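You operate a simulated robot arm through the tools that you are given. There is no shell and no other tool.

Carry out the task below with a simulated robot arm. There is one attempt and no reset: what you move stays moved.

TASK
Clamp the silver tread cover down and wipe the oil off it.
Fine: at the stock shelf; both clamps shut before the wiping; cloth back where it lay. What is to be rubbed or washed off counts as gone when no trace of it is left.

Only the result counts: the job must be done as asked and must still hold three seconds after the hand-in. Knocking over, shifting, dropping, spilling or breaking anything else fails it. A push-on lid holds only when it is set on centred and level and pressed home; a screw cap is set on level and turned clockwise until tight. Flat cloth is picked up by pressing the open fingertips on it (5 to 10 N) and closing them slowly along it; thin cloth reads only 2 to 8 mm in the jaws.

THE ROBOT
A 7-joint arm with a two-finger parallel gripper, fixed in place. Base frame: the origin is at the foot of the arm, x ahead of it, y to its left, z up; the work surface is at about z = 84. Readings come in cm, rad, newtons and seconds.
Its first joint turns from -2.601 to 2.601 rad. Payload 3.5 kg.
Tool frame: the origin (TCP) lies between the finger pads and is the grasp point; the fingertips stand 2.3 cm ahead of it; z points along the fingers, y is the line along which they close. The gripper opens to 9.4 cm. The fingers are 3.8 cm wide and 1 cm thick; the gripper's body (5.4 by 9.6 cm) begins 3.9 cm behind the TCP.
Orientation is told as [roll, pitch, yaw] about the base's x, y, z axes, in that order, counted from this pose: with the fingers straight down and closing along the base's y, the tool's x points along the base's -x, its y along +y and its z along -z.

THE INTERFACE
- The arm moves only by the tool servo_tool. Its argument "targets" is a list of rows, each a list of 7 numbers: the shift along the tool's x, y, z in mm, then the turn, a rotation vector about the tool's x, y, z in rad, then the closure in counts, from 0 (fully open) to 255 (shut). In form: [[x, y, z, ax, ay, az, grip], ...]. A call has 1 to 20 rows; each row is the pose to reach, as a shift and turn from the pose commanded when the call began, along the tool's axes at that moment. A row lasts 0.2 s, in which the tool goes at most 5 cm and 0.15 rad; a call with a longer step from one row to the next is refused whole, and so is a gripper value outside its range. Where a pose cannot be reached the arm comes as near as it can. A force on the tool above 40 N (or 10 N above the force at the start of the call, whichever is more), or a blocked arm, ends the call early, and 0.2 s more pass. Each finger travels about 15.3 cm/s and halts on what it meets, pressing with about 36 N; the grip force reading is that of the motor and also rises with nothing between the fingers. The clock runs only during rows and for 0.2 s after the last one: add rows that repeat a pose to give the fingers time. The reply holds the time, the measured pose of the TCP, the force on the tool along the base axes, the opening and the grip force, in the units named above and with some noise, with the torque about the TCP (base axes, N m) and any sound that the robot's microphone picked up.
- Cameras (640 x 400 px; columns grow to the right, rows downward): "scene" is fixed at [21.93, -49.92, 162.41]; the picture's right is [0.50, -0.87, 0.00], its down [-0.57, -0.32, -0.76] and it looks along [0.66, 0.38, -0.65] (base axes); focal length 354 px, centre (320, 200). "wrist" rides on the gripper at [8.6, 1.6, -7.4] in the tool frame; the picture's right is [-0.18, 0.98, 0.00], its down [-0.58, -0.11, -0.81] and it looks along [-0.79, -0.15, 0.59] (tool axes); focal length 243 px, centre (320, 200). There is no depth. A picture from a camera that has moved, and an enlarged one, comes with that camera's place and axes in the base frame and with its lens.
- camera(camera): a new picture of that camera. The clock stands still meanwhile.
- zoom(camera, box): a new picture of the part [left, top, right, bottom] of that camera's present view, enlarged. The clock stands still meanwhile.
- sign_off(): hands the job in; it is judged then, once.

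Nothing tells you positions but the pictures and the camera data. Unless the task says otherwise, let go and move clear before handing in.

The tools are called after "Call:" by a JSON object that holds its "name" and its "arguments". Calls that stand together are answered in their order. servo_tool: Moves the arm, as the interface text tells. Its arguments: {"type":"object","properties":{"targets":{"type":"array","items":{"type":"array","items":{"type":"number"}}}},"required":["targets"]} The other tools are called the same way: camera (camera) takes a picture; zoom (camera, box) takes an enlarged picture of a part of a camera's view; sign_off () hands the job in.

At the start:

```text
time_s: 0.0
tcp_pos: [108.89, -13.19, 114.94]
orientation: [0.0, 0.001, 0.0]
force: [0.5, -1.2, -0.3]
torque: [0.01, 0.02, 0.02]
gripper_width: 9.4
grip_force: 0.0
```

scene: 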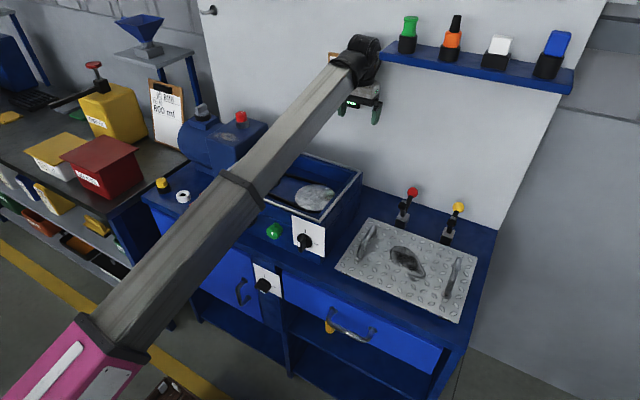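
wrist: 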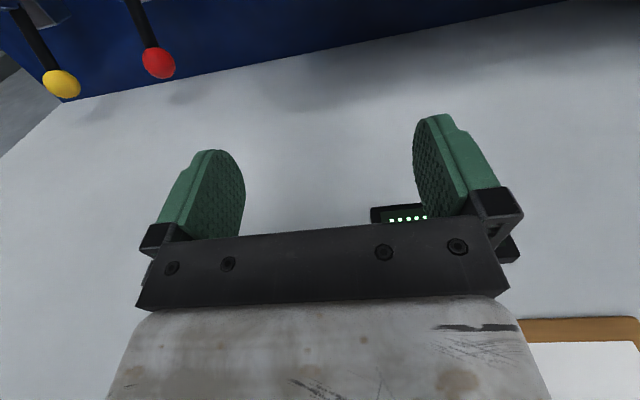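

I see a workbench with a silver tread-plate cover on the right with an oil stain, and two toggle clamps (red and yellow knobs) behind it. I'll take closer pictures first to find the clamps, the cloth and the oil.

Call:
{"name": "zoom", "arguments": {"camera": "scene", "box": [320, 170, 520, 330]}}

Call:
{"name": "zoom", "arguments": {"camera": "scene", "box": [140, 80, 380, 270]}}

Call:
{"name": "zoom", "arguments": {"camera": "scene", "box": [0, 50, 240, 300]}}

Call:
{"name": "zoom", "arguments": {"camera": "scene", "box": [180, 230, 480, 400]}}

Call:
{"name": "zoom", "arguments": {"camera": "scene", "box": [360, 0, 600, 150]}}

```text
2.50 times, centred on (420, 250) of scene
camera zoom: at [21.93, -49.92, 162.41], right [0.5, -0.87, 0.0], down [-0.57, -0.32, -0.76], along [0.66, 0.38, -0.65], focal length 884 px, centre (70, 75)
```

zoom: 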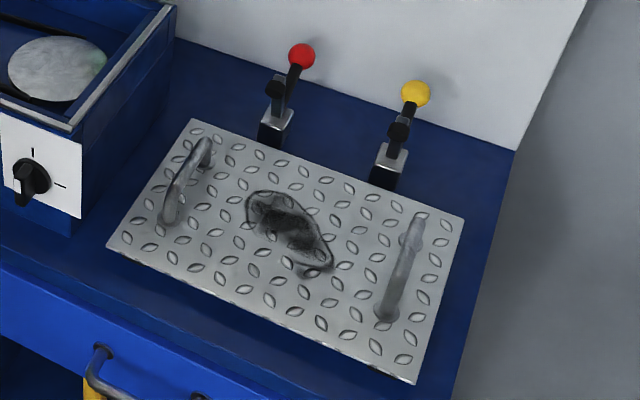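

```text
2.11 times, centred on (260, 175) of scene
camera zoom: at [21.93, -49.92, 162.41], right [0.5, -0.87, 0.0], down [-0.57, -0.32, -0.76], along [0.66, 0.38, -0.65], focal length 745 px, centre (446, 253)
```

zoom: 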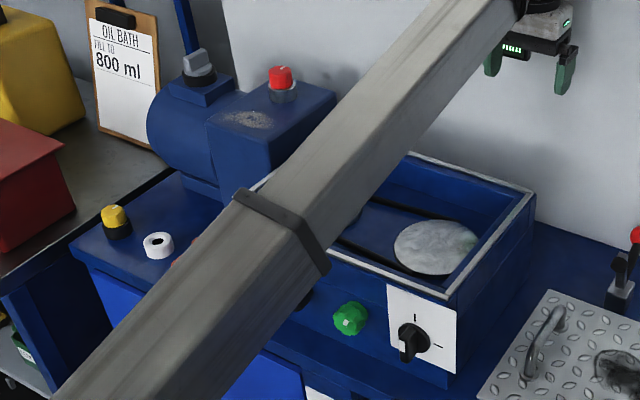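

```text
1.60 times, centred on (120, 175) of scene
camera zoom: at [21.93, -49.92, 162.41], right [0.5, -0.87, 0.0], down [-0.57, -0.32, -0.76], along [0.66, 0.38, -0.65], focal length 566 px, centre (640, 240)
```

zoom: 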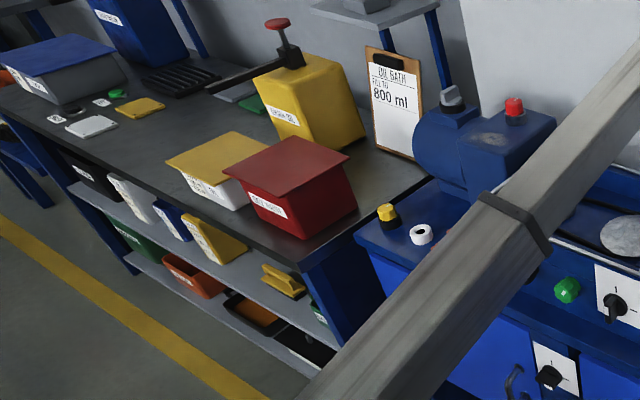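

```text
2.13 times, centred on (330, 315) of scene
camera zoom: at [21.93, -49.92, 162.41], right [0.5, -0.87, 0.0], down [-0.57, -0.32, -0.76], along [0.66, 0.38, -0.65], focal length 754 px, centre (299, -45)
```

zoom: 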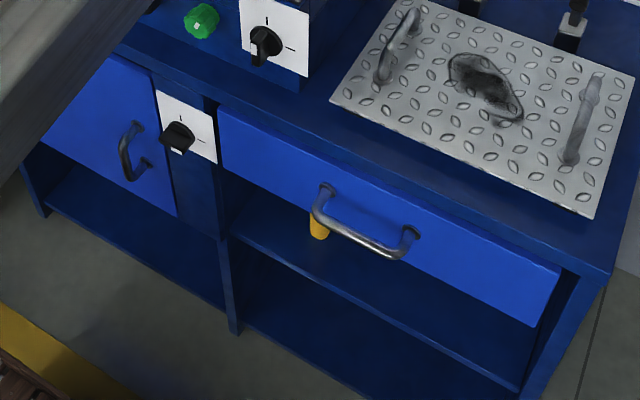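

```text
2.67 times, centred on (480, 75) of scene
camera zoom: at [21.93, -49.92, 162.41], right [0.5, -0.87, 0.0], down [-0.57, -0.32, -0.76], along [0.66, 0.38, -0.65], focal length 943 px, centre (-107, 533)
```

zoom: 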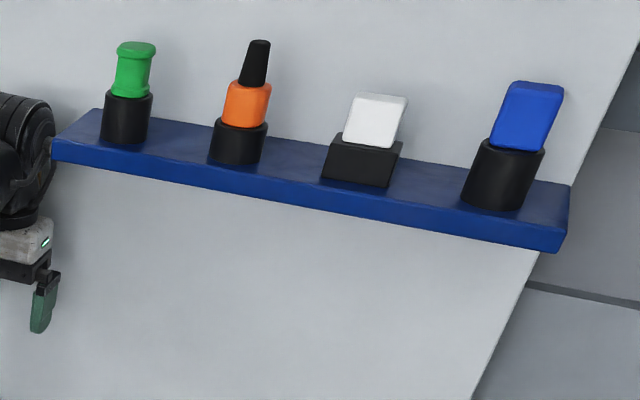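

The cover sits at about (90, -39) on the bench, with the clamps behind it near x ≈ 106. I haven't found the cloth yet, so I'll back the arm off, staying high, and look around with the wrist camera.

Call:
{"name": "servo_tool", "arguments": {"targets": [[35, -15, -10, 0, 0, 0, 0], [70, -30, -20, 0, 0, 0, 0], [105, -45, -30, 0, 0, 0, 0], [140, -60, -40, 0, 0, 0, 0], [175, -75, -50, 0, 0, 0, 0], [210, -90, -60, 0, 0, 0, 0], [245, -105, -70, 0, 0, 0, 0], [280, -120, -80, 0, 0, 0, 0], [315, -135, -90, 0, 0, 0, 0], [340, -150, -100, 0, 0, 0, 0]]}}

Call:
{"name": "camera", "arguments": {"camera": "wrist"}}

Call:
{"name": "camera", "arguments": {"camera": "scene"}}

```text
time_s: 0.6
tcp_pos: [103.4, -15.48, 116.55]
orientation: [-0.002, -0.009, -0.007]
force: [4.4, -1.3, -11.4]
torque: [-0.21, -0.53, -0.04]
gripper_width: 9.41
grip_force: 0.1
stopped in row 2: the force on the tool passed its limit at 54 N (the readings are from after the stop); the commanded pose is now the measured one
```

```text
taken
camera wrist: at [94.66, -13.85, 123.91], right [0.19, 0.98, 0.0], down [0.57, -0.11, 0.81], along [0.8, -0.15, -0.58], focal length 243 px, centre (320, 200)
```

wrist: 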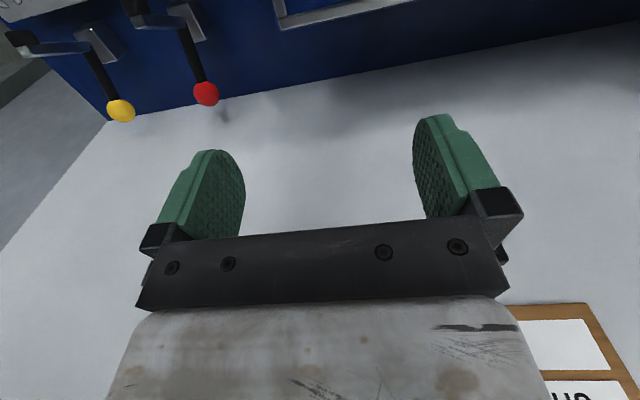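

```text
taken
```

scene: 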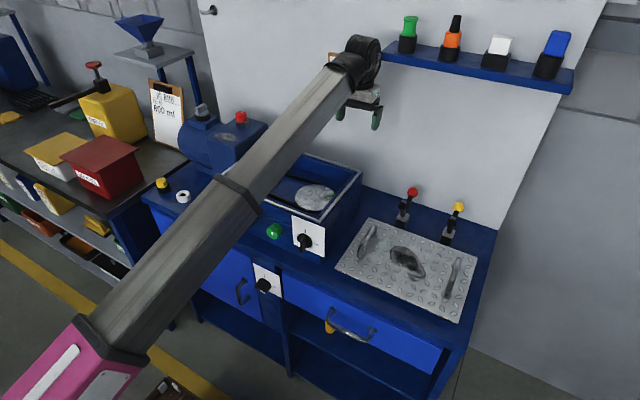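

The motion stopped on a force spike. The wrist was probably brushing the left end of the wall shelf as I moved toward -y. I'll back off gently toward -x and +y, then check.

Call:
{"name": "servo_tool", "arguments": {"targets": [[5, 5, 0, 0, 0, 0, 0], [15, 15, 0, 0, 0, 0, 0], [30, 25, 0, 0, 0, 0, 0], [50, 30, 0, 0, 0, 0, 0], [75, 35, 0, 0, 0, 0, 0], [95, 35, 0, 0, 0, 0, 0], [105, 35, 0, 0, 0, 0, 0]]}}

Call:
{"name": "camera", "arguments": {"camera": "wrist"}}

Call:
{"name": "camera", "arguments": {"camera": "scene"}}

```text
time_s: 1.3
tcp_pos: [101.88, -14.01, 116.51]
orientation: [-0.004, -0.016, -0.004]
force: [4.5, -0.8, -10.6]
torque: [-0.23, -0.5, -0.08]
gripper_width: 9.39
grip_force: 0.1
stopped in row 3: the force on the tool passed its limit at 44 N (the readings are from after the stop); the commanded pose is now the measured one
```

```text
taken
camera wrist: at [93.06, -12.38, 123.81], right [0.19, 0.98, 0.0], down [0.57, -0.11, 0.82], along [0.8, -0.16, -0.58], focal length 243 px, centre (320, 200)
```

wrist: 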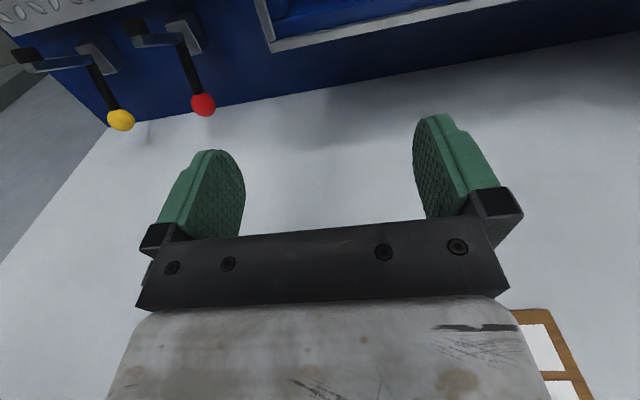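

```text
taken
```

scene: 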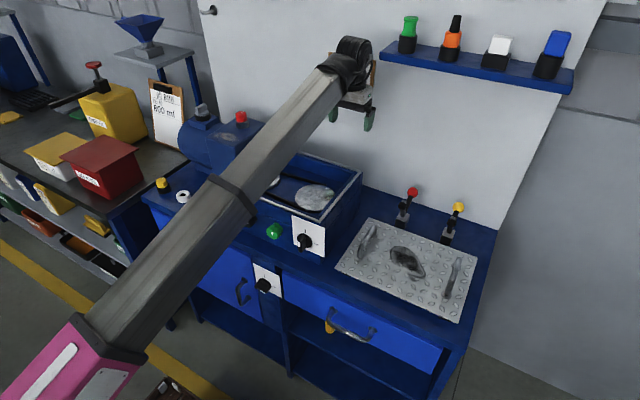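

Both stops left a similar force reading even though the arm is now well clear of the shelf. I'll hold still briefly and see what force remains.

Call:
{"name": "servo_tool", "arguments": {"targets": [[0, 0, 0, 0, 0, 0, 0], [0, 0, 0, 0, 0, 0, 0]]}}

Call:
{"name": "zoom", "arguments": {"camera": "scene", "box": [300, 20, 420, 140]}}

```text
time_s: 1.9
tcp_pos: [101.64, -13.95, 116.57]
orientation: [-0.002, -0.014, -0.006]
force: [7.5, 0.0, -16.8]
torque: [-0.47, -0.93, -0.19]
gripper_width: 9.38
grip_force: 0.1
```

```text
3.33 times, centred on (360, 80) of scene
camera zoom: at [21.93, -49.92, 162.41], right [0.5, -0.87, 0.0], down [-0.57, -0.32, -0.76], along [0.66, 0.38, -0.65], focal length 1179 px, centre (187, 600)
```

zoom: 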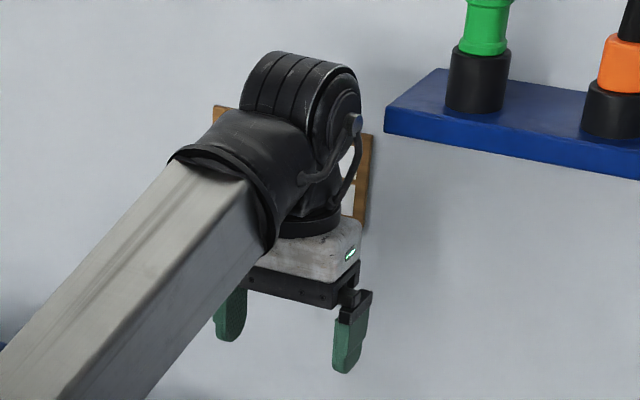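

The residual force (down and forward, acting on the camera side) fits the wrist camera touching the underside of the forearm at this height. Lowering the tool should relieve it, so I'll go down slowly and watch the force.

Call:
{"name": "servo_tool", "arguments": {"targets": [[-3, 0, 10, 0, 0, 0, 0], [-3, 0, 20, 0, 0, 0, 0], [-3, 0, 30, 0, 0, 0, 0], [-3, 0, 40, 0, 0, 0, 0], [-3, 0, 50, 0, 0, 0, 0], [-3, 0, 50, 0, 0, 0, 0]]}}

Call:
{"name": "camera", "arguments": {"camera": "scene"}}

```text
time_s: 3.3
tcp_pos: [102.02, -13.93, 111.52]
orientation: [-0.004, -0.013, -0.004]
force: [-0.1, -0.7, -0.4]
torque: [-0.04, -0.01, 0.0]
gripper_width: 9.41
grip_force: 0.1
```

```text
taken
```

scene: 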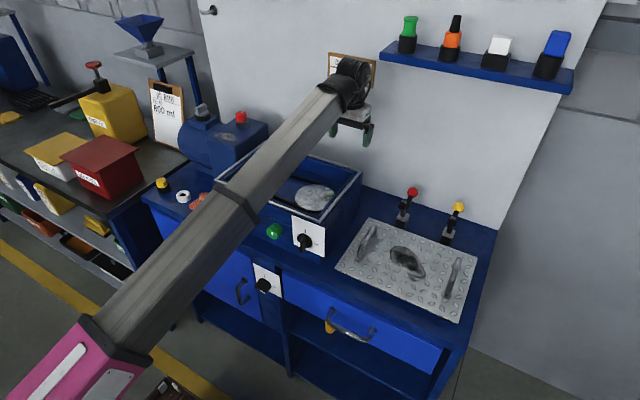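

The force is gone, which confirms it was the camera touching the forearm. A clipboard is now visible on the wall behind the wrist, so I'll read it.

Call:
{"name": "zoom", "arguments": {"camera": "scene", "box": [310, 40, 390, 90]}}

Call:
{"name": "zoom", "arguments": {"camera": "scene", "box": [140, 70, 200, 150]}}

Call:
{"name": "zoom", "arguments": {"camera": "scene", "box": [0, 90, 160, 280]}}

Call:
{"name": "zoom", "arguments": {"camera": "scene", "box": [100, 350, 220, 400]}}

Call:
{"name": "camera", "arguments": {"camera": "wrist"}}

```text
8.00 times, centred on (350, 65) of scene
camera zoom: at [21.93, -49.92, 162.41], right [0.5, -0.87, 0.0], down [-0.57, -0.32, -0.76], along [0.66, 0.38, -0.65], focal length 2829 px, centre (80, 1280)
```

zoom: 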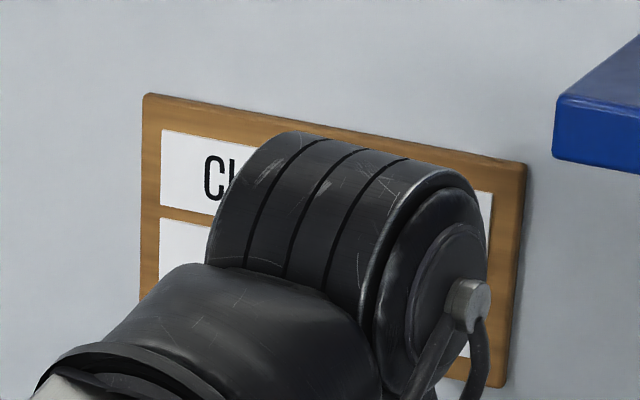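

```text
5.00 times, centred on (170, 110) of scene
camera zoom: at [21.93, -49.92, 162.41], right [0.5, -0.87, 0.0], down [-0.57, -0.32, -0.76], along [0.66, 0.38, -0.65], focal length 1768 px, centre (1070, 650)
```

zoom: 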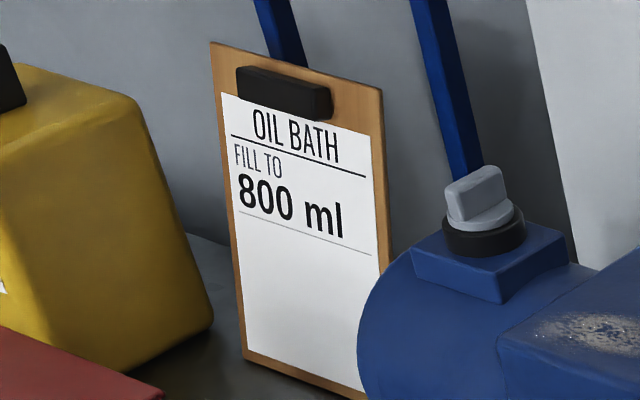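

```text
2.11 times, centred on (80, 185) of scene
camera zoom: at [21.93, -49.92, 162.41], right [0.5, -0.87, 0.0], down [-0.57, -0.32, -0.76], along [0.66, 0.38, -0.65], focal length 745 px, centre (825, 232)
```

zoom: 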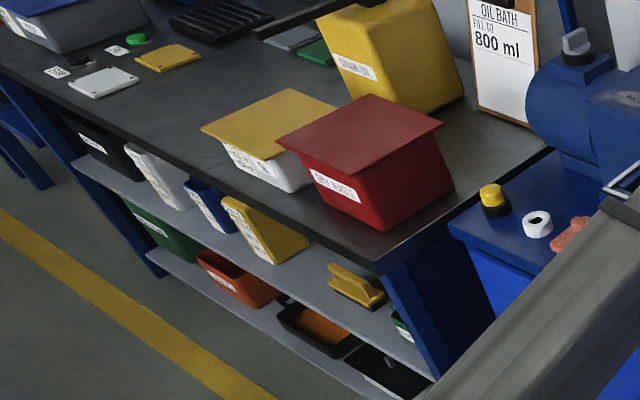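

```text
5.33 times, centred on (160, 375) of scene
camera zoom: at [21.93, -49.92, 162.41], right [0.5, -0.87, 0.0], down [-0.57, -0.32, -0.76], along [0.66, 0.38, -0.65], focal length 1886 px, centre (1173, -733)
```

zoom: 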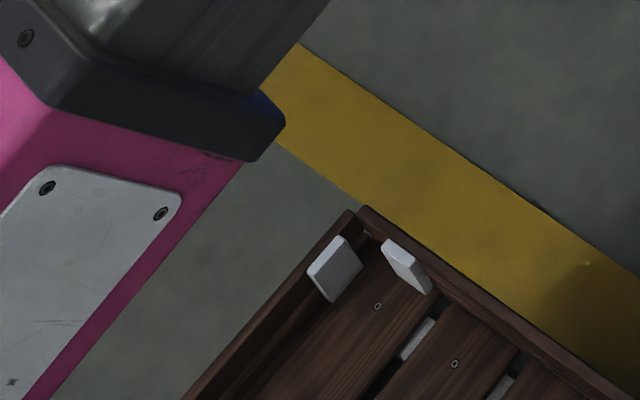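

```text
taken
camera wrist: at [93.31, -12.35, 118.82], right [0.19, 0.98, 0.0], down [0.57, -0.11, 0.81], along [0.8, -0.15, -0.58], focal length 243 px, centre (320, 200)
```

wrist: 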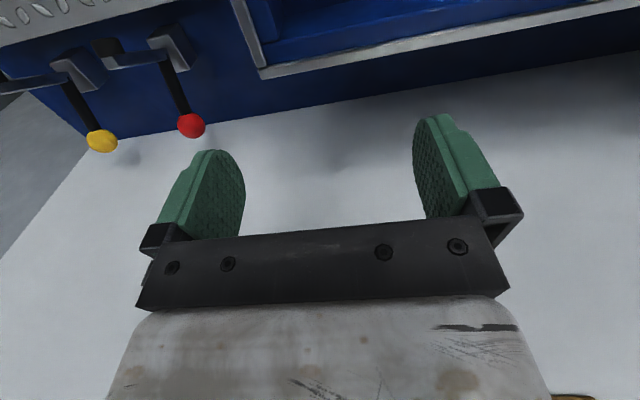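

The wall note starts with "CL…" but the wrist blocks it. I'll pull back at a lower height to uncover the note and the rest of the bench.

Call:
{"name": "servo_tool", "arguments": {"targets": [[20, 0, 15, 0, 0, 0, 0], [40, 0, 30, 0, 0, 0, 0], [65, 0, 45, 0, 0, 0, 0], [90, 0, 55, 0, 0, 0, 0], [115, 0, 60, 0, 0, 0, 0], [140, 0, 60, 0, 0, 0, 0], [165, 0, 60, 0, 0, 0, 0], [190, 0, 60, 0, 0, 0, 0], [210, 0, 60, 0, 0, 0, 0], [220, 0, 60, 0, 0, 0, 0]]}}

Call:
{"name": "camera", "arguments": {"camera": "scene"}}

Call:
{"name": "camera", "arguments": {"camera": "wrist"}}

```text
time_s: 5.5
tcp_pos: [80.01, -14.04, 105.26]
orientation: [-0.002, -0.012, -0.005]
force: [-0.1, -0.7, 0.3]
torque: [0.0, -0.03, 0.01]
gripper_width: 9.43
grip_force: 0.2
```

```text
taken
```

scene: 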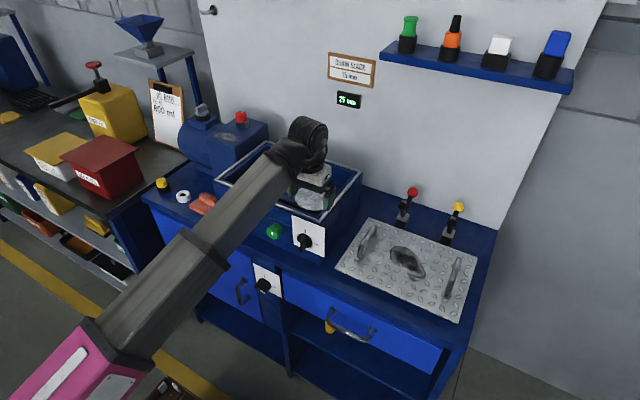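

```text
taken
camera wrist: at [71.45, -12.39, 112.54], right [0.19, 0.98, 0.0], down [0.57, -0.11, 0.81], along [0.8, -0.15, -0.58], focal length 243 px, centre (320, 200)
```

wrist: 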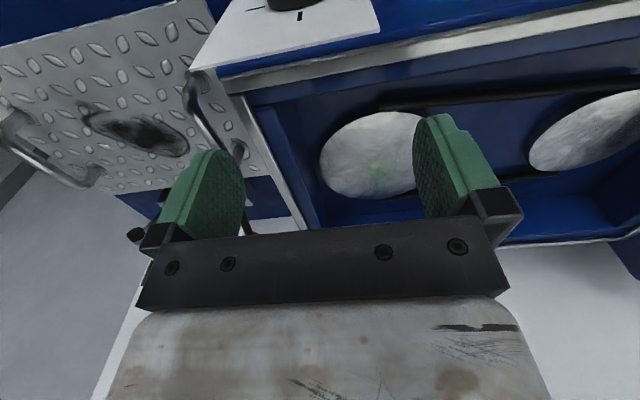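

Call:
{"name": "zoom", "arguments": {"camera": "scene", "box": [320, 45, 384, 115]}}

Call:
{"name": "zoom", "arguments": {"camera": "scene", "box": [140, 160, 260, 250]}}

Call:
{"name": "zoom", "arguments": {"camera": "scene", "box": [380, 175, 490, 255]}}

```text
5.71 times, centred on (352, 80) of scene
camera zoom: at [21.93, -49.92, 162.41], right [0.5, -0.87, 0.0], down [-0.57, -0.32, -0.76], along [0.66, 0.38, -0.65], focal length 2021 px, centre (137, 886)
```

zoom: 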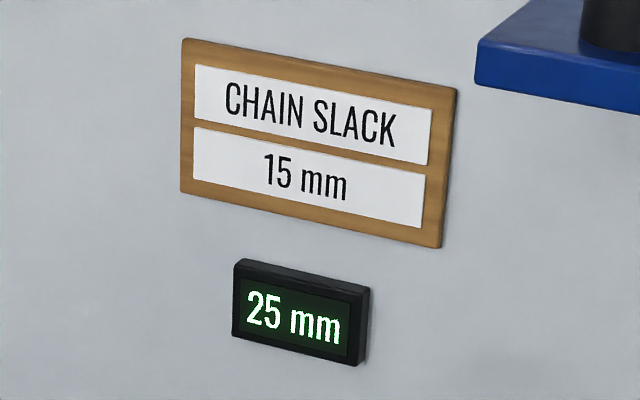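

```text
4.44 times, centred on (200, 205) of scene
camera zoom: at [21.93, -49.92, 162.41], right [0.5, -0.87, 0.0], down [-0.57, -0.32, -0.76], along [0.66, 0.38, -0.65], focal length 1572 px, centre (853, 178)
```

zoom: 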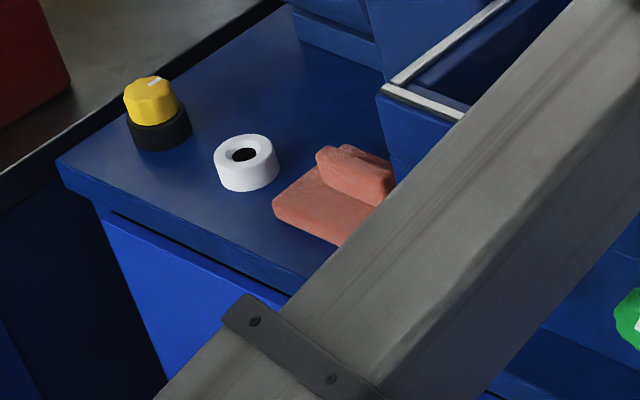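

```text
5.00 times, centred on (435, 215) of scene
camera zoom: at [21.93, -49.92, 162.41], right [0.5, -0.87, 0.0], down [-0.57, -0.32, -0.76], along [0.66, 0.38, -0.65], focal length 1768 px, centre (-255, 125)
```

zoom: 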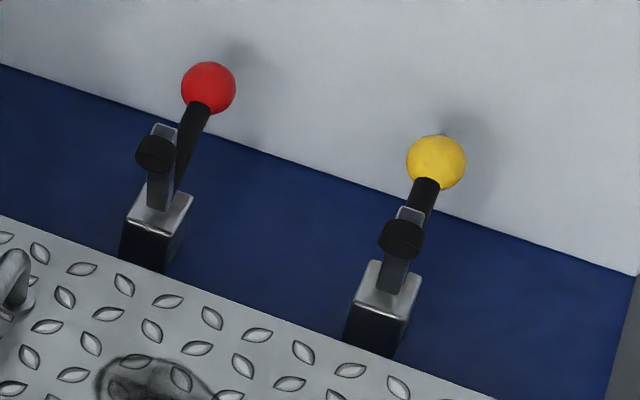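

The cloth is the folded salmon-coloured one at the left of the bench, next to the white ring. By triangulation the red knob is near (110, -32.5, 92.6) and the yellow knob near (110, -46.4, 92.6), with the clamp bars raised forward. I'll move over in front of the clamps to study them.

Call:
{"name": "servo_tool", "arguments": {"targets": [[0, -25, 0, 0, 0, 0, 0], [0, -50, 0, 0, 0, 0, 0], [0, -80, 0, 0, 0, 0, 0], [0, -110, 0, 0, 0, 0, 0], [0, -140, 0, 0, 0, 0, 0], [0, -170, 0, 0, 0, 0, 0], [0, -200, 0, 0, 0, 0, 0], [0, -225, 0, 0, 0, 0, 0], [0, -240, 0, 0, 0, 0, 0], [0, -240, 0, 0, 0, 0, 0]]}}

Call:
{"name": "camera", "arguments": {"camera": "wrist"}}

Call:
{"name": "camera", "arguments": {"camera": "scene"}}

```text
time_s: 7.7
tcp_pos: [80.07, -37.95, 105.32]
orientation: [-0.003, -0.014, -0.006]
force: [-0.7, 0.0, 0.0]
torque: [-0.01, 0.01, -0.01]
gripper_width: 9.39
grip_force: 0.0
```

```text
taken
camera wrist: at [71.27, -36.19, 112.53], right [0.19, 0.98, 0.0], down [0.57, -0.11, 0.81], along [0.8, -0.15, -0.58], focal length 243 px, centre (320, 200)
```

wrist: 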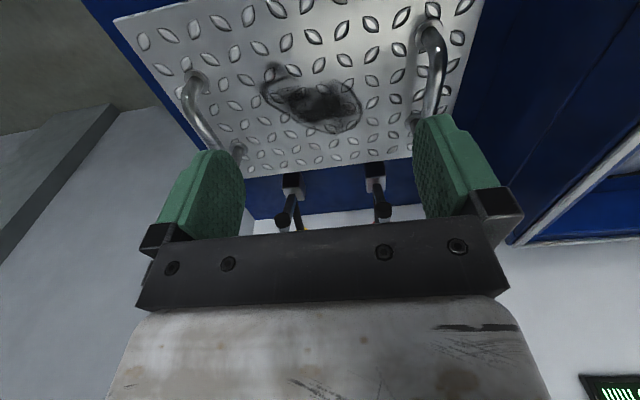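

```text
taken
```

scene: 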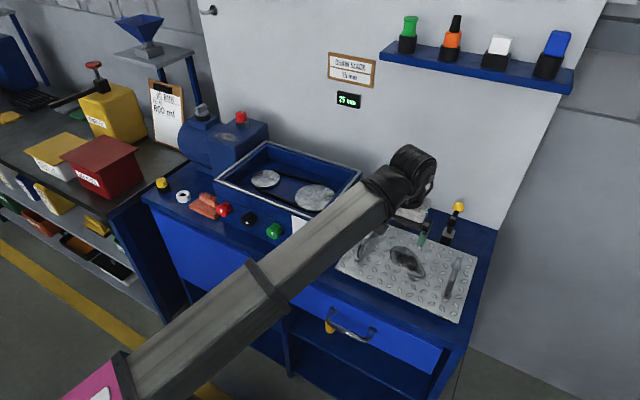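

I now have a clear view of the bench, with the cloth at about (203, 206) in the scene picture. I'll zoom in on the clamps, the oil and the cloth.

Call:
{"name": "zoom", "arguments": {"camera": "wrist", "box": [240, 140, 420, 250]}}

Call:
{"name": "zoom", "arguments": {"camera": "wrist", "box": [120, 0, 480, 200]}}

Call:
{"name": "zoom", "arguments": {"camera": "scene", "box": [150, 170, 290, 250]}}

```text
3.56 times, centred on (330, 195) of wrist
camera zoom: at [71.27, -36.19, 112.53], right [0.19, 0.98, 0.0], down [0.57, -0.11, 0.81], along [0.8, -0.15, -0.58], focal length 863 px, centre (284, 218)
```

zoom: 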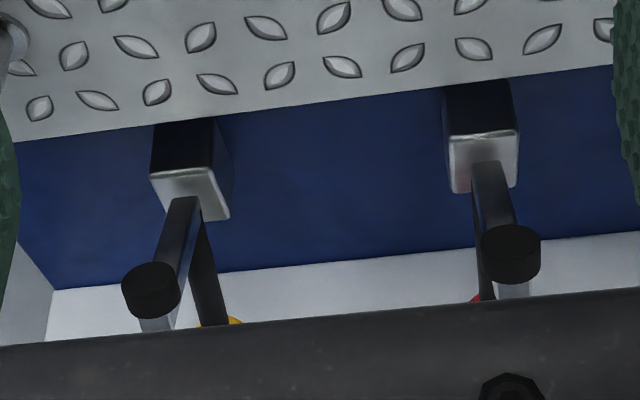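

```text
1.78 times, centred on (300, 100) of wrist
camera zoom: at [71.27, -36.19, 112.53], right [0.19, 0.98, 0.0], down [0.57, -0.11, 0.81], along [0.8, -0.15, -0.58], focal length 431 px, centre (356, 378)
```

zoom: 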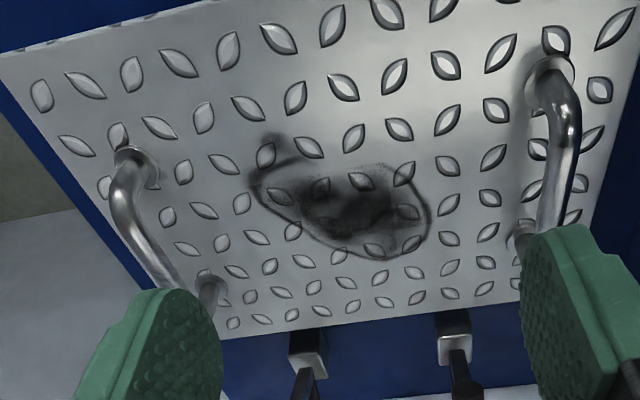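

```text
4.57 times, centred on (220, 210) of scene
camera zoom: at [21.93, -49.92, 162.41], right [0.5, -0.87, 0.0], down [-0.57, -0.32, -0.76], along [0.66, 0.38, -0.65], focal length 1617 px, centre (777, 154)
```

zoom: 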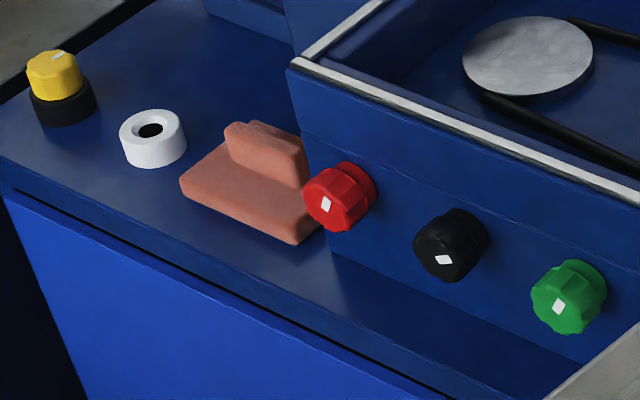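

The clamps have raised bars with black pads at the front and a lever with a ball knob leaning back toward the wall. Before touching anything I'll check whether there are other covers or cloths around, so I'll retract and turn to look to the right.

Call:
{"name": "servo_tool", "arguments": {"targets": [[28, 13, 0, 0, 0, 0.074, 0], [56, 26, 0, 0, 0, 0.148, 0], [85, 40, 0, 0, 0, 0.222, 0], [113, 53, 0, 0, 0, 0.296, 0], [142, 66, 0, 0, 0, 0.37, 0], [170, 80, 0, 0, 0, 0.443, 0], [170, 80, 0, 0, 0, 0.443, 0]]}}

Call:
{"name": "camera", "arguments": {"camera": "wrist"}}

Call:
{"name": "camera", "arguments": {"camera": "scene"}}

```text
time_s: 9.1
tcp_pos: [63.45, -29.79, 105.04]
orientation: [0.0, -0.021, -0.44]
force: [-0.3, -0.6, 0.6]
torque: [-0.02, 0.03, -0.01]
gripper_width: 9.39
grip_force: 0.0
stopped in row 7: the force on the tool passed its limit at 43 N (the readings are from after the stop); the commanded pose is now the measured one
```

```text
taken
camera wrist: at [56.19, -24.62, 112.29], right [0.58, 0.81, 0.0], down [0.46, -0.34, 0.82], along [0.66, -0.48, -0.57], focal length 243 px, centre (320, 200)
```

wrist: 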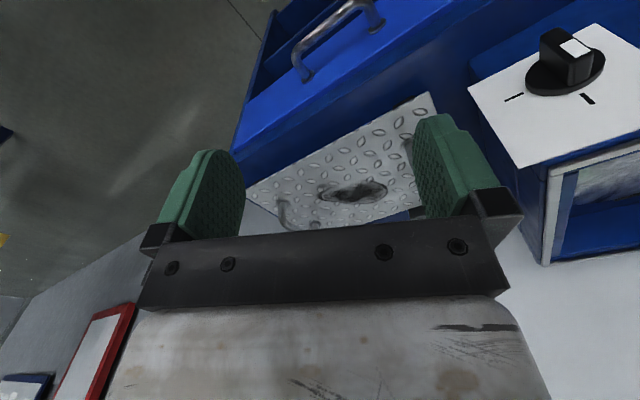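

```text
taken
```

scene: 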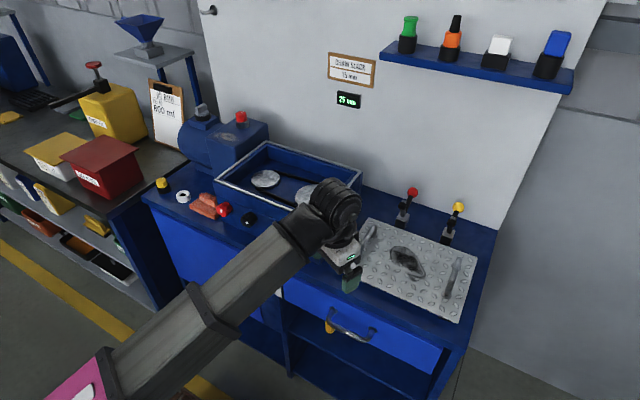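

There is no other cover in this view, only a red-framed sign further right. I'll sweep the arm to the right at the same height to see what's there.

Call:
{"name": "servo_tool", "arguments": {"targets": [[-3, -18, 0, 0, 0, 0.025, 0], [-4, -42, 0, 0, 0, 0.06, 0], [-5, -85, 0, 0, 0, 0.12, 0], [-3, -128, 0, 0, 0, 0.18, 0], [2, -171, 0, 0, 0, 0.24, 0], [13, -213, 0, 0, 0, 0.3, 0], [27, -254, 0, 0, 0, 0.36, 0], [44, -294, 0, 0, 0, 0.42, 0], [62, -333, 0, 0, 0, 0.48, 0], [83, -370, 0, 0, 0, 0.54, 0], [107, -406, 0, 0, 0, 0.6, 0], [132, -441, 0, 0, 0, 0.66, 0], [160, -475, 0, 0, 0, 0.72, 0], [189, -506, 0, 0, 0, 0.78, 0], [220, -536, 0, 0, 0, 0.84, 0], [240, -553, 0, 0, 0, 0.875, 0], [253, -564, 0, 0, 0, 0.9, 0], [253, -564, 0, 0, 0, 0.9, 0]]}}

Call:
{"name": "camera", "arguments": {"camera": "wrist"}}

Call:
{"name": "camera", "arguments": {"camera": "scene"}}

```text
time_s: 12.8
tcp_pos: [16.5, -70.33, 104.26]
orientation: [0.017, -0.018, -1.338]
force: [0.9, -5.5, -9.1]
torque: [-0.46, 0.12, -0.11]
gripper_width: 9.39
grip_force: 0.2
stopped in row 18: the force on the tool passed its limit at 41 N (the readings are from after the stop); the commanded pose is now the measured one
```

```text
taken
camera wrist: at [15.96, -61.44, 111.63], right [1.0, 0.05, 0.02], down [0.01, -0.58, 0.81], along [0.05, -0.81, -0.58], focal length 243 px, centre (320, 200)
```

wrist: 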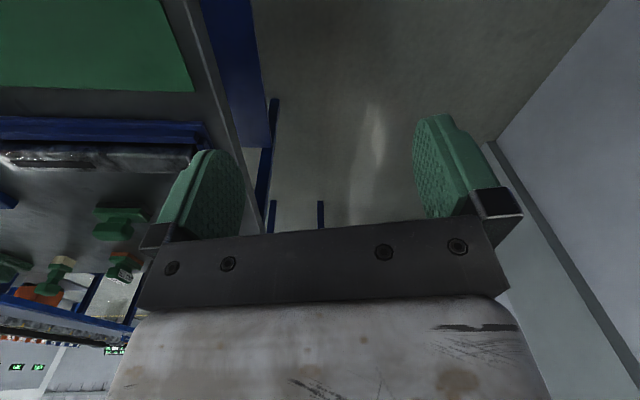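

```text
taken
```

scene: 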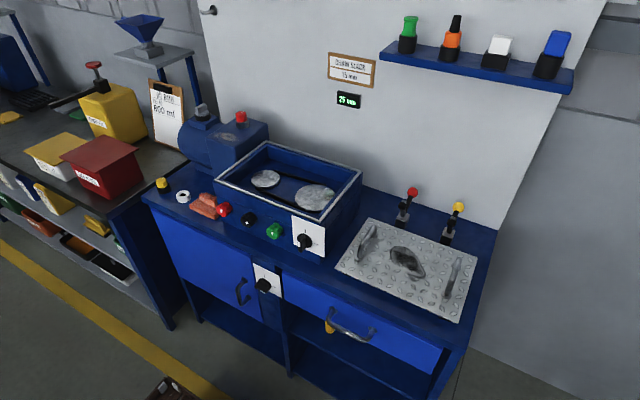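

A second workbench with a green mat and tools stands to the right and rear. I'll lower the tool to clear the forearm, then keep turning to look at it.

Call:
{"name": "servo_tool", "arguments": {"targets": [[-10, 0, 15, 0, 0, 0, 0], [-20, 0, 35, 0, 0, 0, 0], [-30, 0, 60, 0, 0, 0, 0], [-30, 0, 80, 0, 0, 0, 0], [-30, -20, 90, 0, 0, 0.03, 0], [-30, -60, 90, 0, 0, 0.08, 0], [-27, -105, 90, 0, 0, 0.14, 0], [-20, -150, 90, 0, 0, 0.2, 0], [-10, -193, 90, 0, 0, 0.26, 0], [2, -235, 90, 0, 0, 0.32, 0], [17, -277, 90, 0, 0, 0.38, 0], [35, -318, 90, 0, 0, 0.44, 0], [50, -350, 90, 0, 0, 0.49, 0], [58, -368, 90, 0, 0, 0.52, 0], [58, -368, 90, 0, 0, 0.52, 0]]}}

Call:
{"name": "camera", "arguments": {"camera": "wrist"}}

```text
time_s: 16.0
tcp_pos: [-20.54, -73.18, 94.5]
orientation: [0.022, -0.005, -1.859]
force: [0.0, 0.0, 0.0]
torque: [-0.03, -0.01, 0.02]
gripper_width: 9.41
grip_force: 0.0
```

```text
taken
camera wrist: at [-16.61, -65.33, 102.06], right [0.89, -0.46, 0.02], down [-0.28, -0.52, 0.81], along [-0.36, -0.72, -0.59], focal length 243 px, centre (320, 200)
```

wrist: 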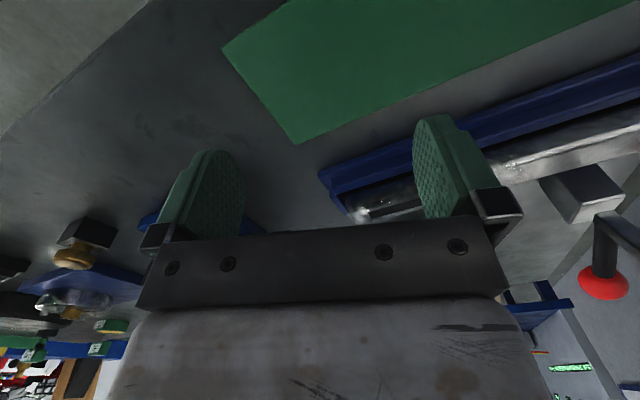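

This bench carries a green mat, a blue rail and a lever with a red ball. I'll tilt the tool outward to see the back of it and any labels.

Call:
{"name": "servo_tool", "arguments": {"targets": [[0, 0, -10, 0, -0.08, 0, 0], [0, 0, -20, 0, -0.18, 0, 0], [0, 0, -30, 0, -0.28, 0, 0], [0, 0, -40, 0, -0.38, 0, 0], [0, 0, -50, 0, -0.48, 0, 0], [0, 0, -50, 0, -0.55, 0, 0], [0, 0, -50, 0, -0.55, 0, 0]]}}

Call:
{"name": "camera", "arguments": {"camera": "wrist"}}

```text
time_s: 17.6
tcp_pos: [-20.82, -73.17, 99.69]
orientation: [0.025, -0.557, -1.871]
force: [0.2, -0.3, 0.7]
torque: [-0.01, 0.0, -0.04]
gripper_width: 9.38
grip_force: 0.0
```

```text
taken
camera wrist: at [-16.01, -62.75, 101.43], right [0.9, -0.43, 0.12], down [-0.14, -0.03, 0.99], along [-0.42, -0.9, -0.09], focal length 243 px, centre (320, 200)
```

wrist: 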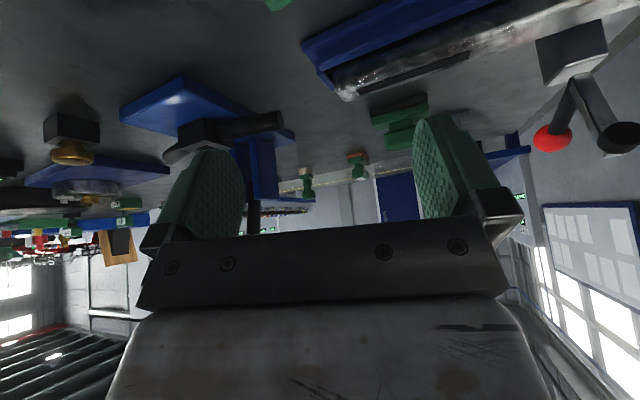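

I'll zoom into this view to check for other covers or cloths.

Call:
{"name": "zoom", "arguments": {"camera": "wrist", "box": [320, 0, 640, 200]}}

Call:
{"name": "zoom", "arguments": {"camera": "wrist", "box": [0, 50, 320, 250]}}

```text
2.00 times, centred on (480, 100) of wrist
camera zoom: at [-16.01, -62.75, 101.43], right [0.9, -0.43, 0.12], down [-0.14, -0.03, 0.99], along [-0.42, -0.9, -0.09], focal length 485 px, centre (0, 400)
```

zoom: 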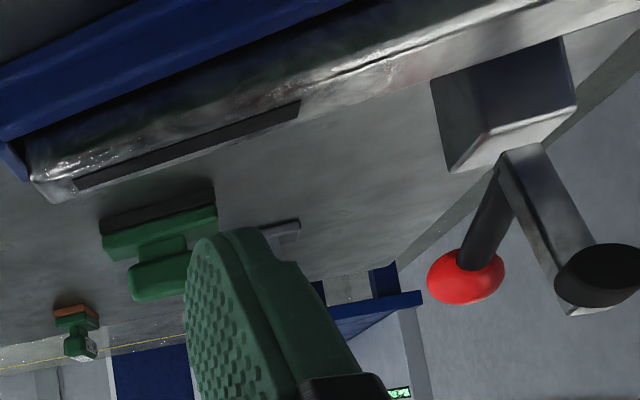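

```text
2.00 times, centred on (160, 150) of wrist
camera zoom: at [-16.01, -62.75, 101.43], right [0.9, -0.43, 0.12], down [-0.14, -0.03, 0.99], along [-0.42, -0.9, -0.09], focal length 485 px, centre (640, 300)
```

zoom: 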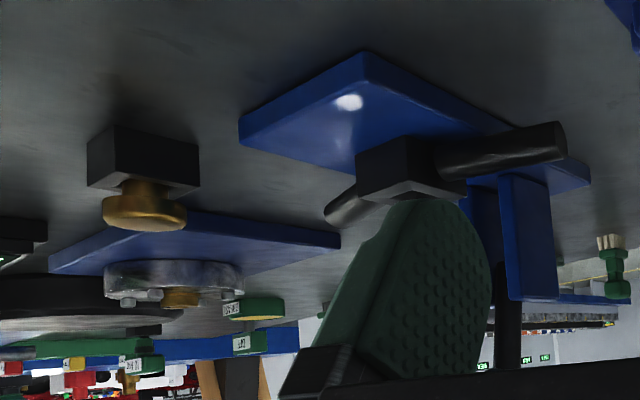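

This bench has its own toggle clamp with a red knob, so I want to see all of it before choosing. I'll keep turning, holding the tilt.

Call:
{"name": "servo_tool", "arguments": {"targets": [[0.3, -22.8, -0.2, 0.0159, 0, 0.0255, 0], [1.2, -45.6, -0.7, 0.0317, 0, 0.0509, 0], [4.7, -91.1, -2.9, 0.0634, 0, 0.1019, 0], [10.4, -136.2, -6.5, 0.0951, 0, 0.1528, 0], [18.5, -180.9, -11.5, 0.1269, 0, 0.2038, 0], [28.9, -224.9, -18, 0.1586, 0, 0.2547, 0], [41.4, -268.1, -25.8, 0.1903, 0, 0.3056, 0], [56.1, -310.3, -34.9, 0.222, 0, 0.3566, 0], [73, -351.4, -45.5, 0.2537, 0, 0.4075, 0], [85.7, -378, -53.4, 0.2749, 0, 0.4415, 0], [85.7, -378, -53.4, 0.2749, 0, 0.4415, 0]]}}

Call:
{"name": "camera", "arguments": {"camera": "wrist"}}

```text
time_s: 20.0
tcp_pos: [-54.04, -52.81, 98.9]
orientation: [0.02, -0.544, -2.389]
force: [-0.3, 0.2, -0.4]
torque: [0.01, -0.01, -0.04]
gripper_width: 9.41
grip_force: 0.0
```

```text
taken
camera wrist: at [-44.77, -46.22, 100.77], right [0.56, -0.82, 0.11], down [-0.14, 0.04, 0.99], along [-0.81, -0.57, -0.1], focal length 243 px, centre (320, 200)
```

wrist: 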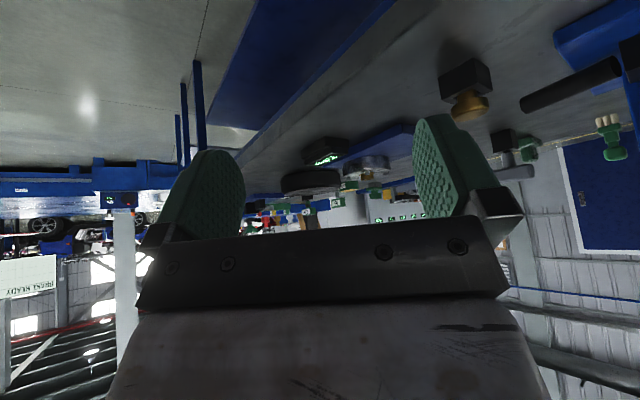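

I see no tread cover on this side. Next I'll swing back around to check the left side too, at a smaller radius.

Call:
{"name": "servo_tool", "arguments": {"targets": [[5.0, 22.5, -3.1, -0.0155, 0, -0.0257, 0], [19.6, 58.7, -11.9, -0.0414, 0, -0.0685, 0], [40.7, 99.8, -24.6, -0.0725, 0, -0.1198, 0], [63.8, 138.1, -38.6, -0.1035, 0, -0.1711, 0], [88.4, 173.5, -53.5, -0.1346, 0, -0.2225, 0], [110.5, 207.6, -66.8, -0.1656, 0, -0.2738, 0], [132.1, 247.1, -79.9, -0.2018, 0, -0.3337, 0], [152, 286.4, -91.9, -0.2381, 0, -0.3936, 0], [174, 323.5, -105.3, -0.2743, 0, -0.4535, 0], [194.6, 361.4, -117.7, -0.3105, 0, -0.5134, 0], [217.3, 397.4, -131.4, -0.3467, 0, -0.5733, 0], [242.2, 431.5, -146.5, -0.383, 0, -0.6332, 0], [268.9, 463.5, -162.7, -0.4192, 0, -0.6931, 0], [297.6, 493.3, -180, -0.4554, 0, -0.753, 0], [328, 520.6, -198.4, -0.4916, 0, -0.8129, 0], [359.9, 545.4, -217.7, -0.5279, 0, -0.8728, 0], [393.3, 567.4, -237.8, -0.5641, 0, -0.9327, 0], [427.9, 586.8, -258.8, -0.6003, 0, -0.9926, 0], [463.5, 603.2, -280.3, -0.6365, 0, -1.0525, 0], [489.5, 613.1, -296.1, -0.6624, 0, -1.0953, 0]]}}

Call:
{"name": "camera", "arguments": {"camera": "wrist"}}

```text
time_s: 24.2
tcp_pos: [29.86, -57.59, 99.94]
orientation: [0.003, -0.562, -1.099]
force: [0.8, -0.2, -0.4]
torque: [-0.01, -0.01, -0.01]
gripper_width: 9.39
grip_force: 0.0
```

```text
taken
camera wrist: at [26.14, -46.81, 101.65], right [0.95, 0.31, 0.1], down [-0.07, -0.11, 0.99], along [0.32, -0.95, -0.08], focal length 243 px, centre (320, 200)
```

wrist: 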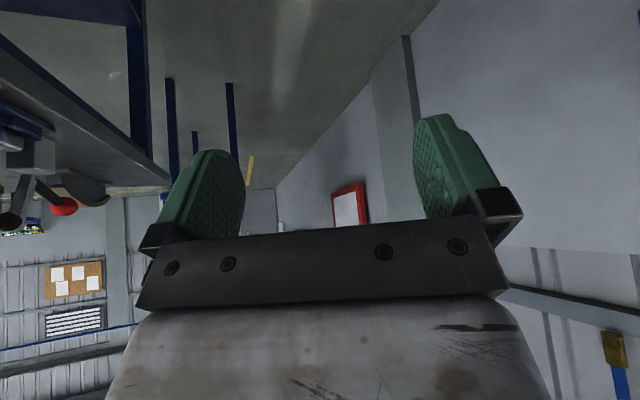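

I'll keep swinging around past the front toward the left side.

Call:
{"name": "servo_tool", "arguments": {"targets": [[3.6, 19.3, -2.3, -0.0159, 0, -0.0254, 0], [9.3, 51.1, -5.8, -0.0425, 0, -0.0678, 0], [13.7, 95.6, -8.6, -0.0797, 0, -0.1271, 0], [20.7, 139.7, -13, -0.1169, 0, -0.1864, 0], [30.2, 183, -19, -0.154, 0, -0.2457, 0], [42.4, 225.5, -26.6, -0.1912, 0, -0.305, 0], [57, 266.8, -35.7, -0.2284, 0, -0.3643, 0], [74, 306.8, -46.4, -0.2656, 0, -0.4236, 0], [93.4, 345.4, -58.5, -0.3028, 0, -0.4829, 0], [115, 382.2, -72.1, -0.34, 0, -0.5422, 0], [138.7, 417.2, -87, -0.3772, 0, -0.6015, 0], [164.4, 450.1, -103.1, -0.4143, 0, -0.6608, 0], [192, 480.8, -120.4, -0.4515, 0, -0.7201, 0], [221.4, 509.2, -138.8, -0.4887, 0, -0.7794, 0], [252.3, 535, -158.2, -0.5259, 0, -0.8387, 0], [284.7, 558.3, -178.5, -0.5631, 0, -0.898, 0], [318.5, 578.8, -199.7, -0.6003, 0, -0.9573, 0], [353.4, 596.5, -221.6, -0.6374, 0, -1.0166, 0], [389.2, 611.3, -244, -0.6746, 0, -1.0759, 0], [420.6, 621.5, -263.7, -0.7065, 0, -1.1268, 0]]}}

Call:
{"name": "camera", "arguments": {"camera": "wrist"}}

Call:
{"name": "camera", "arguments": {"camera": "scene"}}

```text
time_s: 28.4
tcp_pos: [62.53, 14.6, 99.97]
orientation: [0.0, -0.563, 0.231]
force: [0.2, 0.6, 0.6]
torque: [-0.03, 0.01, 0.01]
gripper_width: 9.41
grip_force: 0.1
```

```text
taken
camera wrist: at [51.06, 13.48, 101.68], right [-0.07, 0.99, 0.1], down [0.08, -0.09, 0.99], along [0.99, 0.08, -0.08], focal length 243 px, centre (320, 200)
```

wrist: 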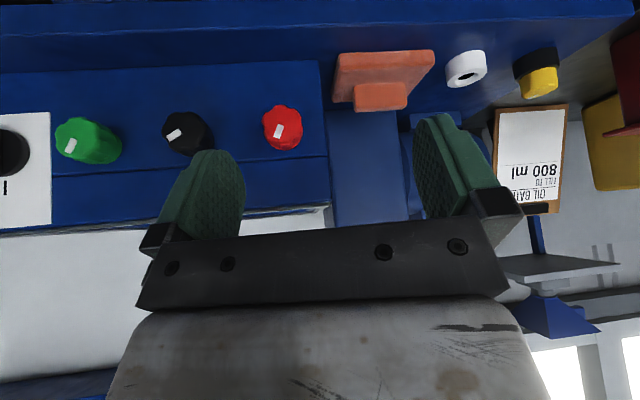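

```text
taken
```

scene: 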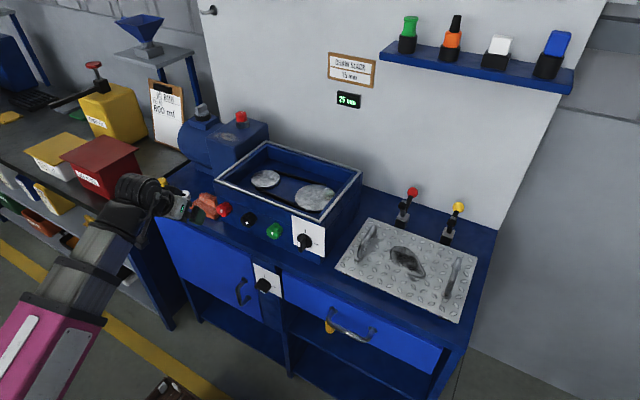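

I have a good view of the cloth: a flat pad with a raised fold. I'll continue left for one more look around.

Call:
{"name": "servo_tool", "arguments": {"targets": [[3.6, 19.3, -2.3, -0.0159, 0, -0.0254, 0], [9.3, 51.1, -5.8, -0.0425, 0, -0.0678, 0], [13.7, 95.6, -8.6, -0.0797, 0, -0.1271, 0], [20.7, 139.7, -13, -0.1169, 0, -0.1864, 0], [30.2, 183, -19, -0.154, 0, -0.2457, 0], [42.4, 225.5, -26.6, -0.1912, 0, -0.305, 0], [57, 266.8, -35.7, -0.2284, 0, -0.3643, 0], [74, 306.8, -46.4, -0.2656, 0, -0.4236, 0], [93.4, 345.4, -58.5, -0.3028, 0, -0.4829, 0], [115, 382.2, -72.1, -0.34, 0, -0.5422, 0], [138.7, 417.2, -87, -0.3772, 0, -0.6015, 0], [164.4, 450.1, -103.1, -0.4143, 0, -0.6608, 0], [192, 480.8, -120.4, -0.4515, 0, -0.7201, 0], [221.4, 509.2, -138.8, -0.4887, 0, -0.7794, 0], [252.3, 535, -158.2, -0.5259, 0, -0.8387, 0], [284.7, 558.3, -178.5, -0.5631, 0, -0.898, 0], [318.5, 578.8, -199.7, -0.6003, 0, -0.9573, 0], [353.4, 596.5, -221.6, -0.6374, 0, -1.0166, 0], [389.2, 611.3, -244, -0.6746, 0, -1.0759, 0], [420.6, 621.5, -263.7, -0.7065, 0, -1.1268, 0]]}}

Call:
{"name": "camera", "arguments": {"camera": "wrist"}}

Call:
{"name": "camera", "arguments": {"camera": "scene"}}

```text
time_s: 32.6
tcp_pos: [0.14, 63.97, 99.86]
orientation: [-0.005, -0.562, 1.564]
force: [-0.2, 0.4, 0.1]
torque: [0.04, 0.02, -0.05]
gripper_width: 9.4
grip_force: 0.0
```

```text
taken
camera wrist: at [-1.55, 52.72, 101.38], right [-0.98, 0.16, 0.09], down [0.11, 0.06, 0.99], along [0.16, 0.98, -0.08], focal length 243 px, centre (320, 200)
```

wrist: 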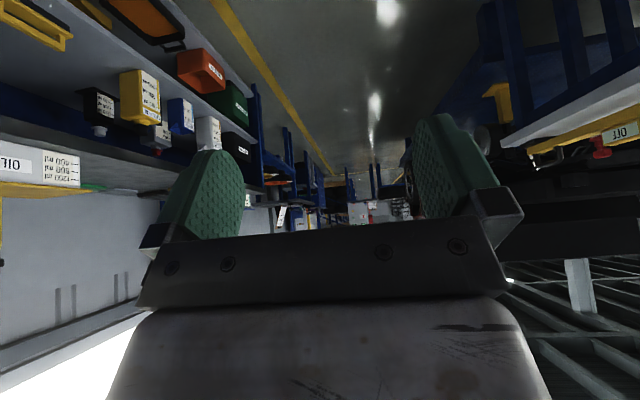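

```text
taken
```

scene: 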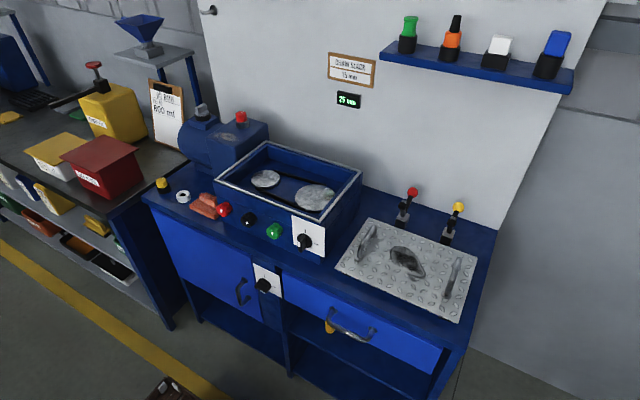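

The left side has the rack with bins and another machine labelled OIL, but no other tread cover. I'll zoom in to read the labels in case any give instructions.

Call:
{"name": "zoom", "arguments": {"camera": "wrist", "box": [0, 0, 280, 220]}}

Call:
{"name": "zoom", "arguments": {"camera": "wrist", "box": [440, 0, 640, 220]}}

Call:
{"name": "zoom", "arguments": {"camera": "scene", "box": [0, 180, 140, 290]}}

Call:
{"name": "zoom", "arguments": {"camera": "scene", "box": [0, 50, 140, 150]}}

```text
1.82 times, centred on (140, 110) of wrist
camera zoom: at [-1.55, 52.72, 101.38], right [-0.98, 0.16, 0.09], down [0.11, 0.06, 0.99], along [0.16, 0.98, -0.08], focal length 441 px, centre (647, 364)
```

zoom: 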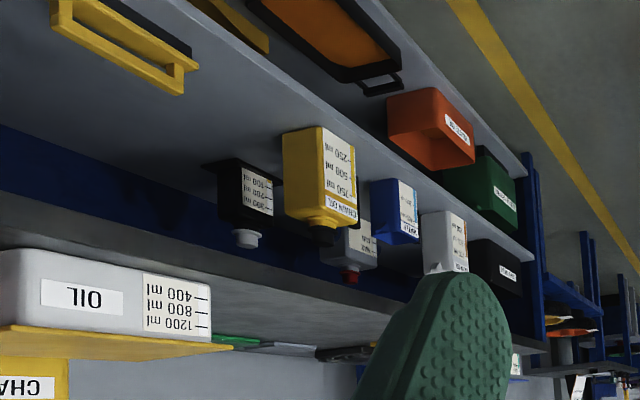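

```text
1.82 times, centred on (540, 110) of wrist
camera zoom: at [-1.55, 52.72, 101.38], right [-0.98, 0.16, 0.09], down [0.11, 0.06, 0.99], along [0.16, 0.98, -0.08], focal length 441 px, centre (-80, 364)
```

zoom: 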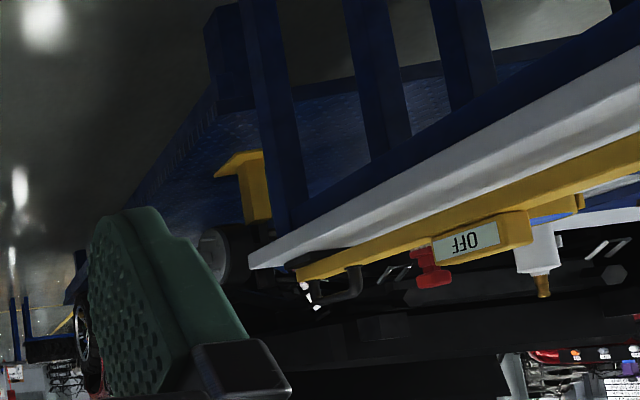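

```text
3.64 times, centred on (70, 235) of scene
camera zoom: at [21.93, -49.92, 162.41], right [0.5, -0.87, 0.0], down [-0.57, -0.32, -0.76], along [0.66, 0.38, -0.65], focal length 1286 px, centre (1229, 73)
```

zoom: 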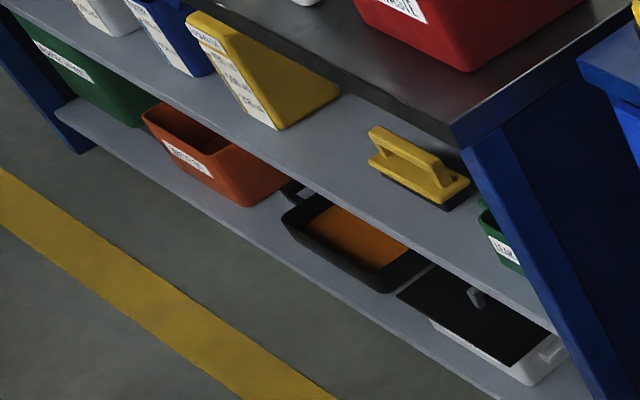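

```text
4.00 times, centred on (70, 100) of scene
camera zoom: at [21.93, -49.92, 162.41], right [0.5, -0.87, 0.0], down [-0.57, -0.32, -0.76], along [0.66, 0.38, -0.65], focal length 1415 px, centre (1320, 600)
```

zoom: 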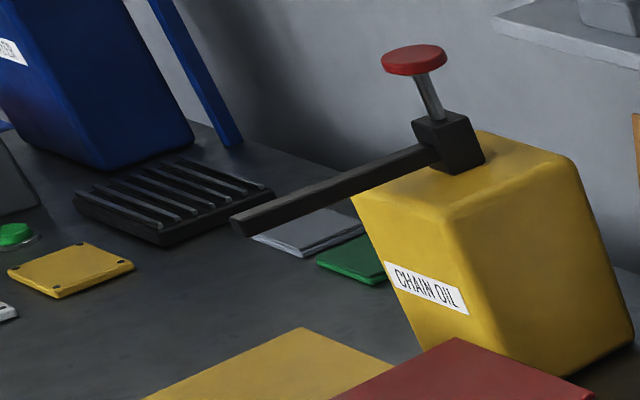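

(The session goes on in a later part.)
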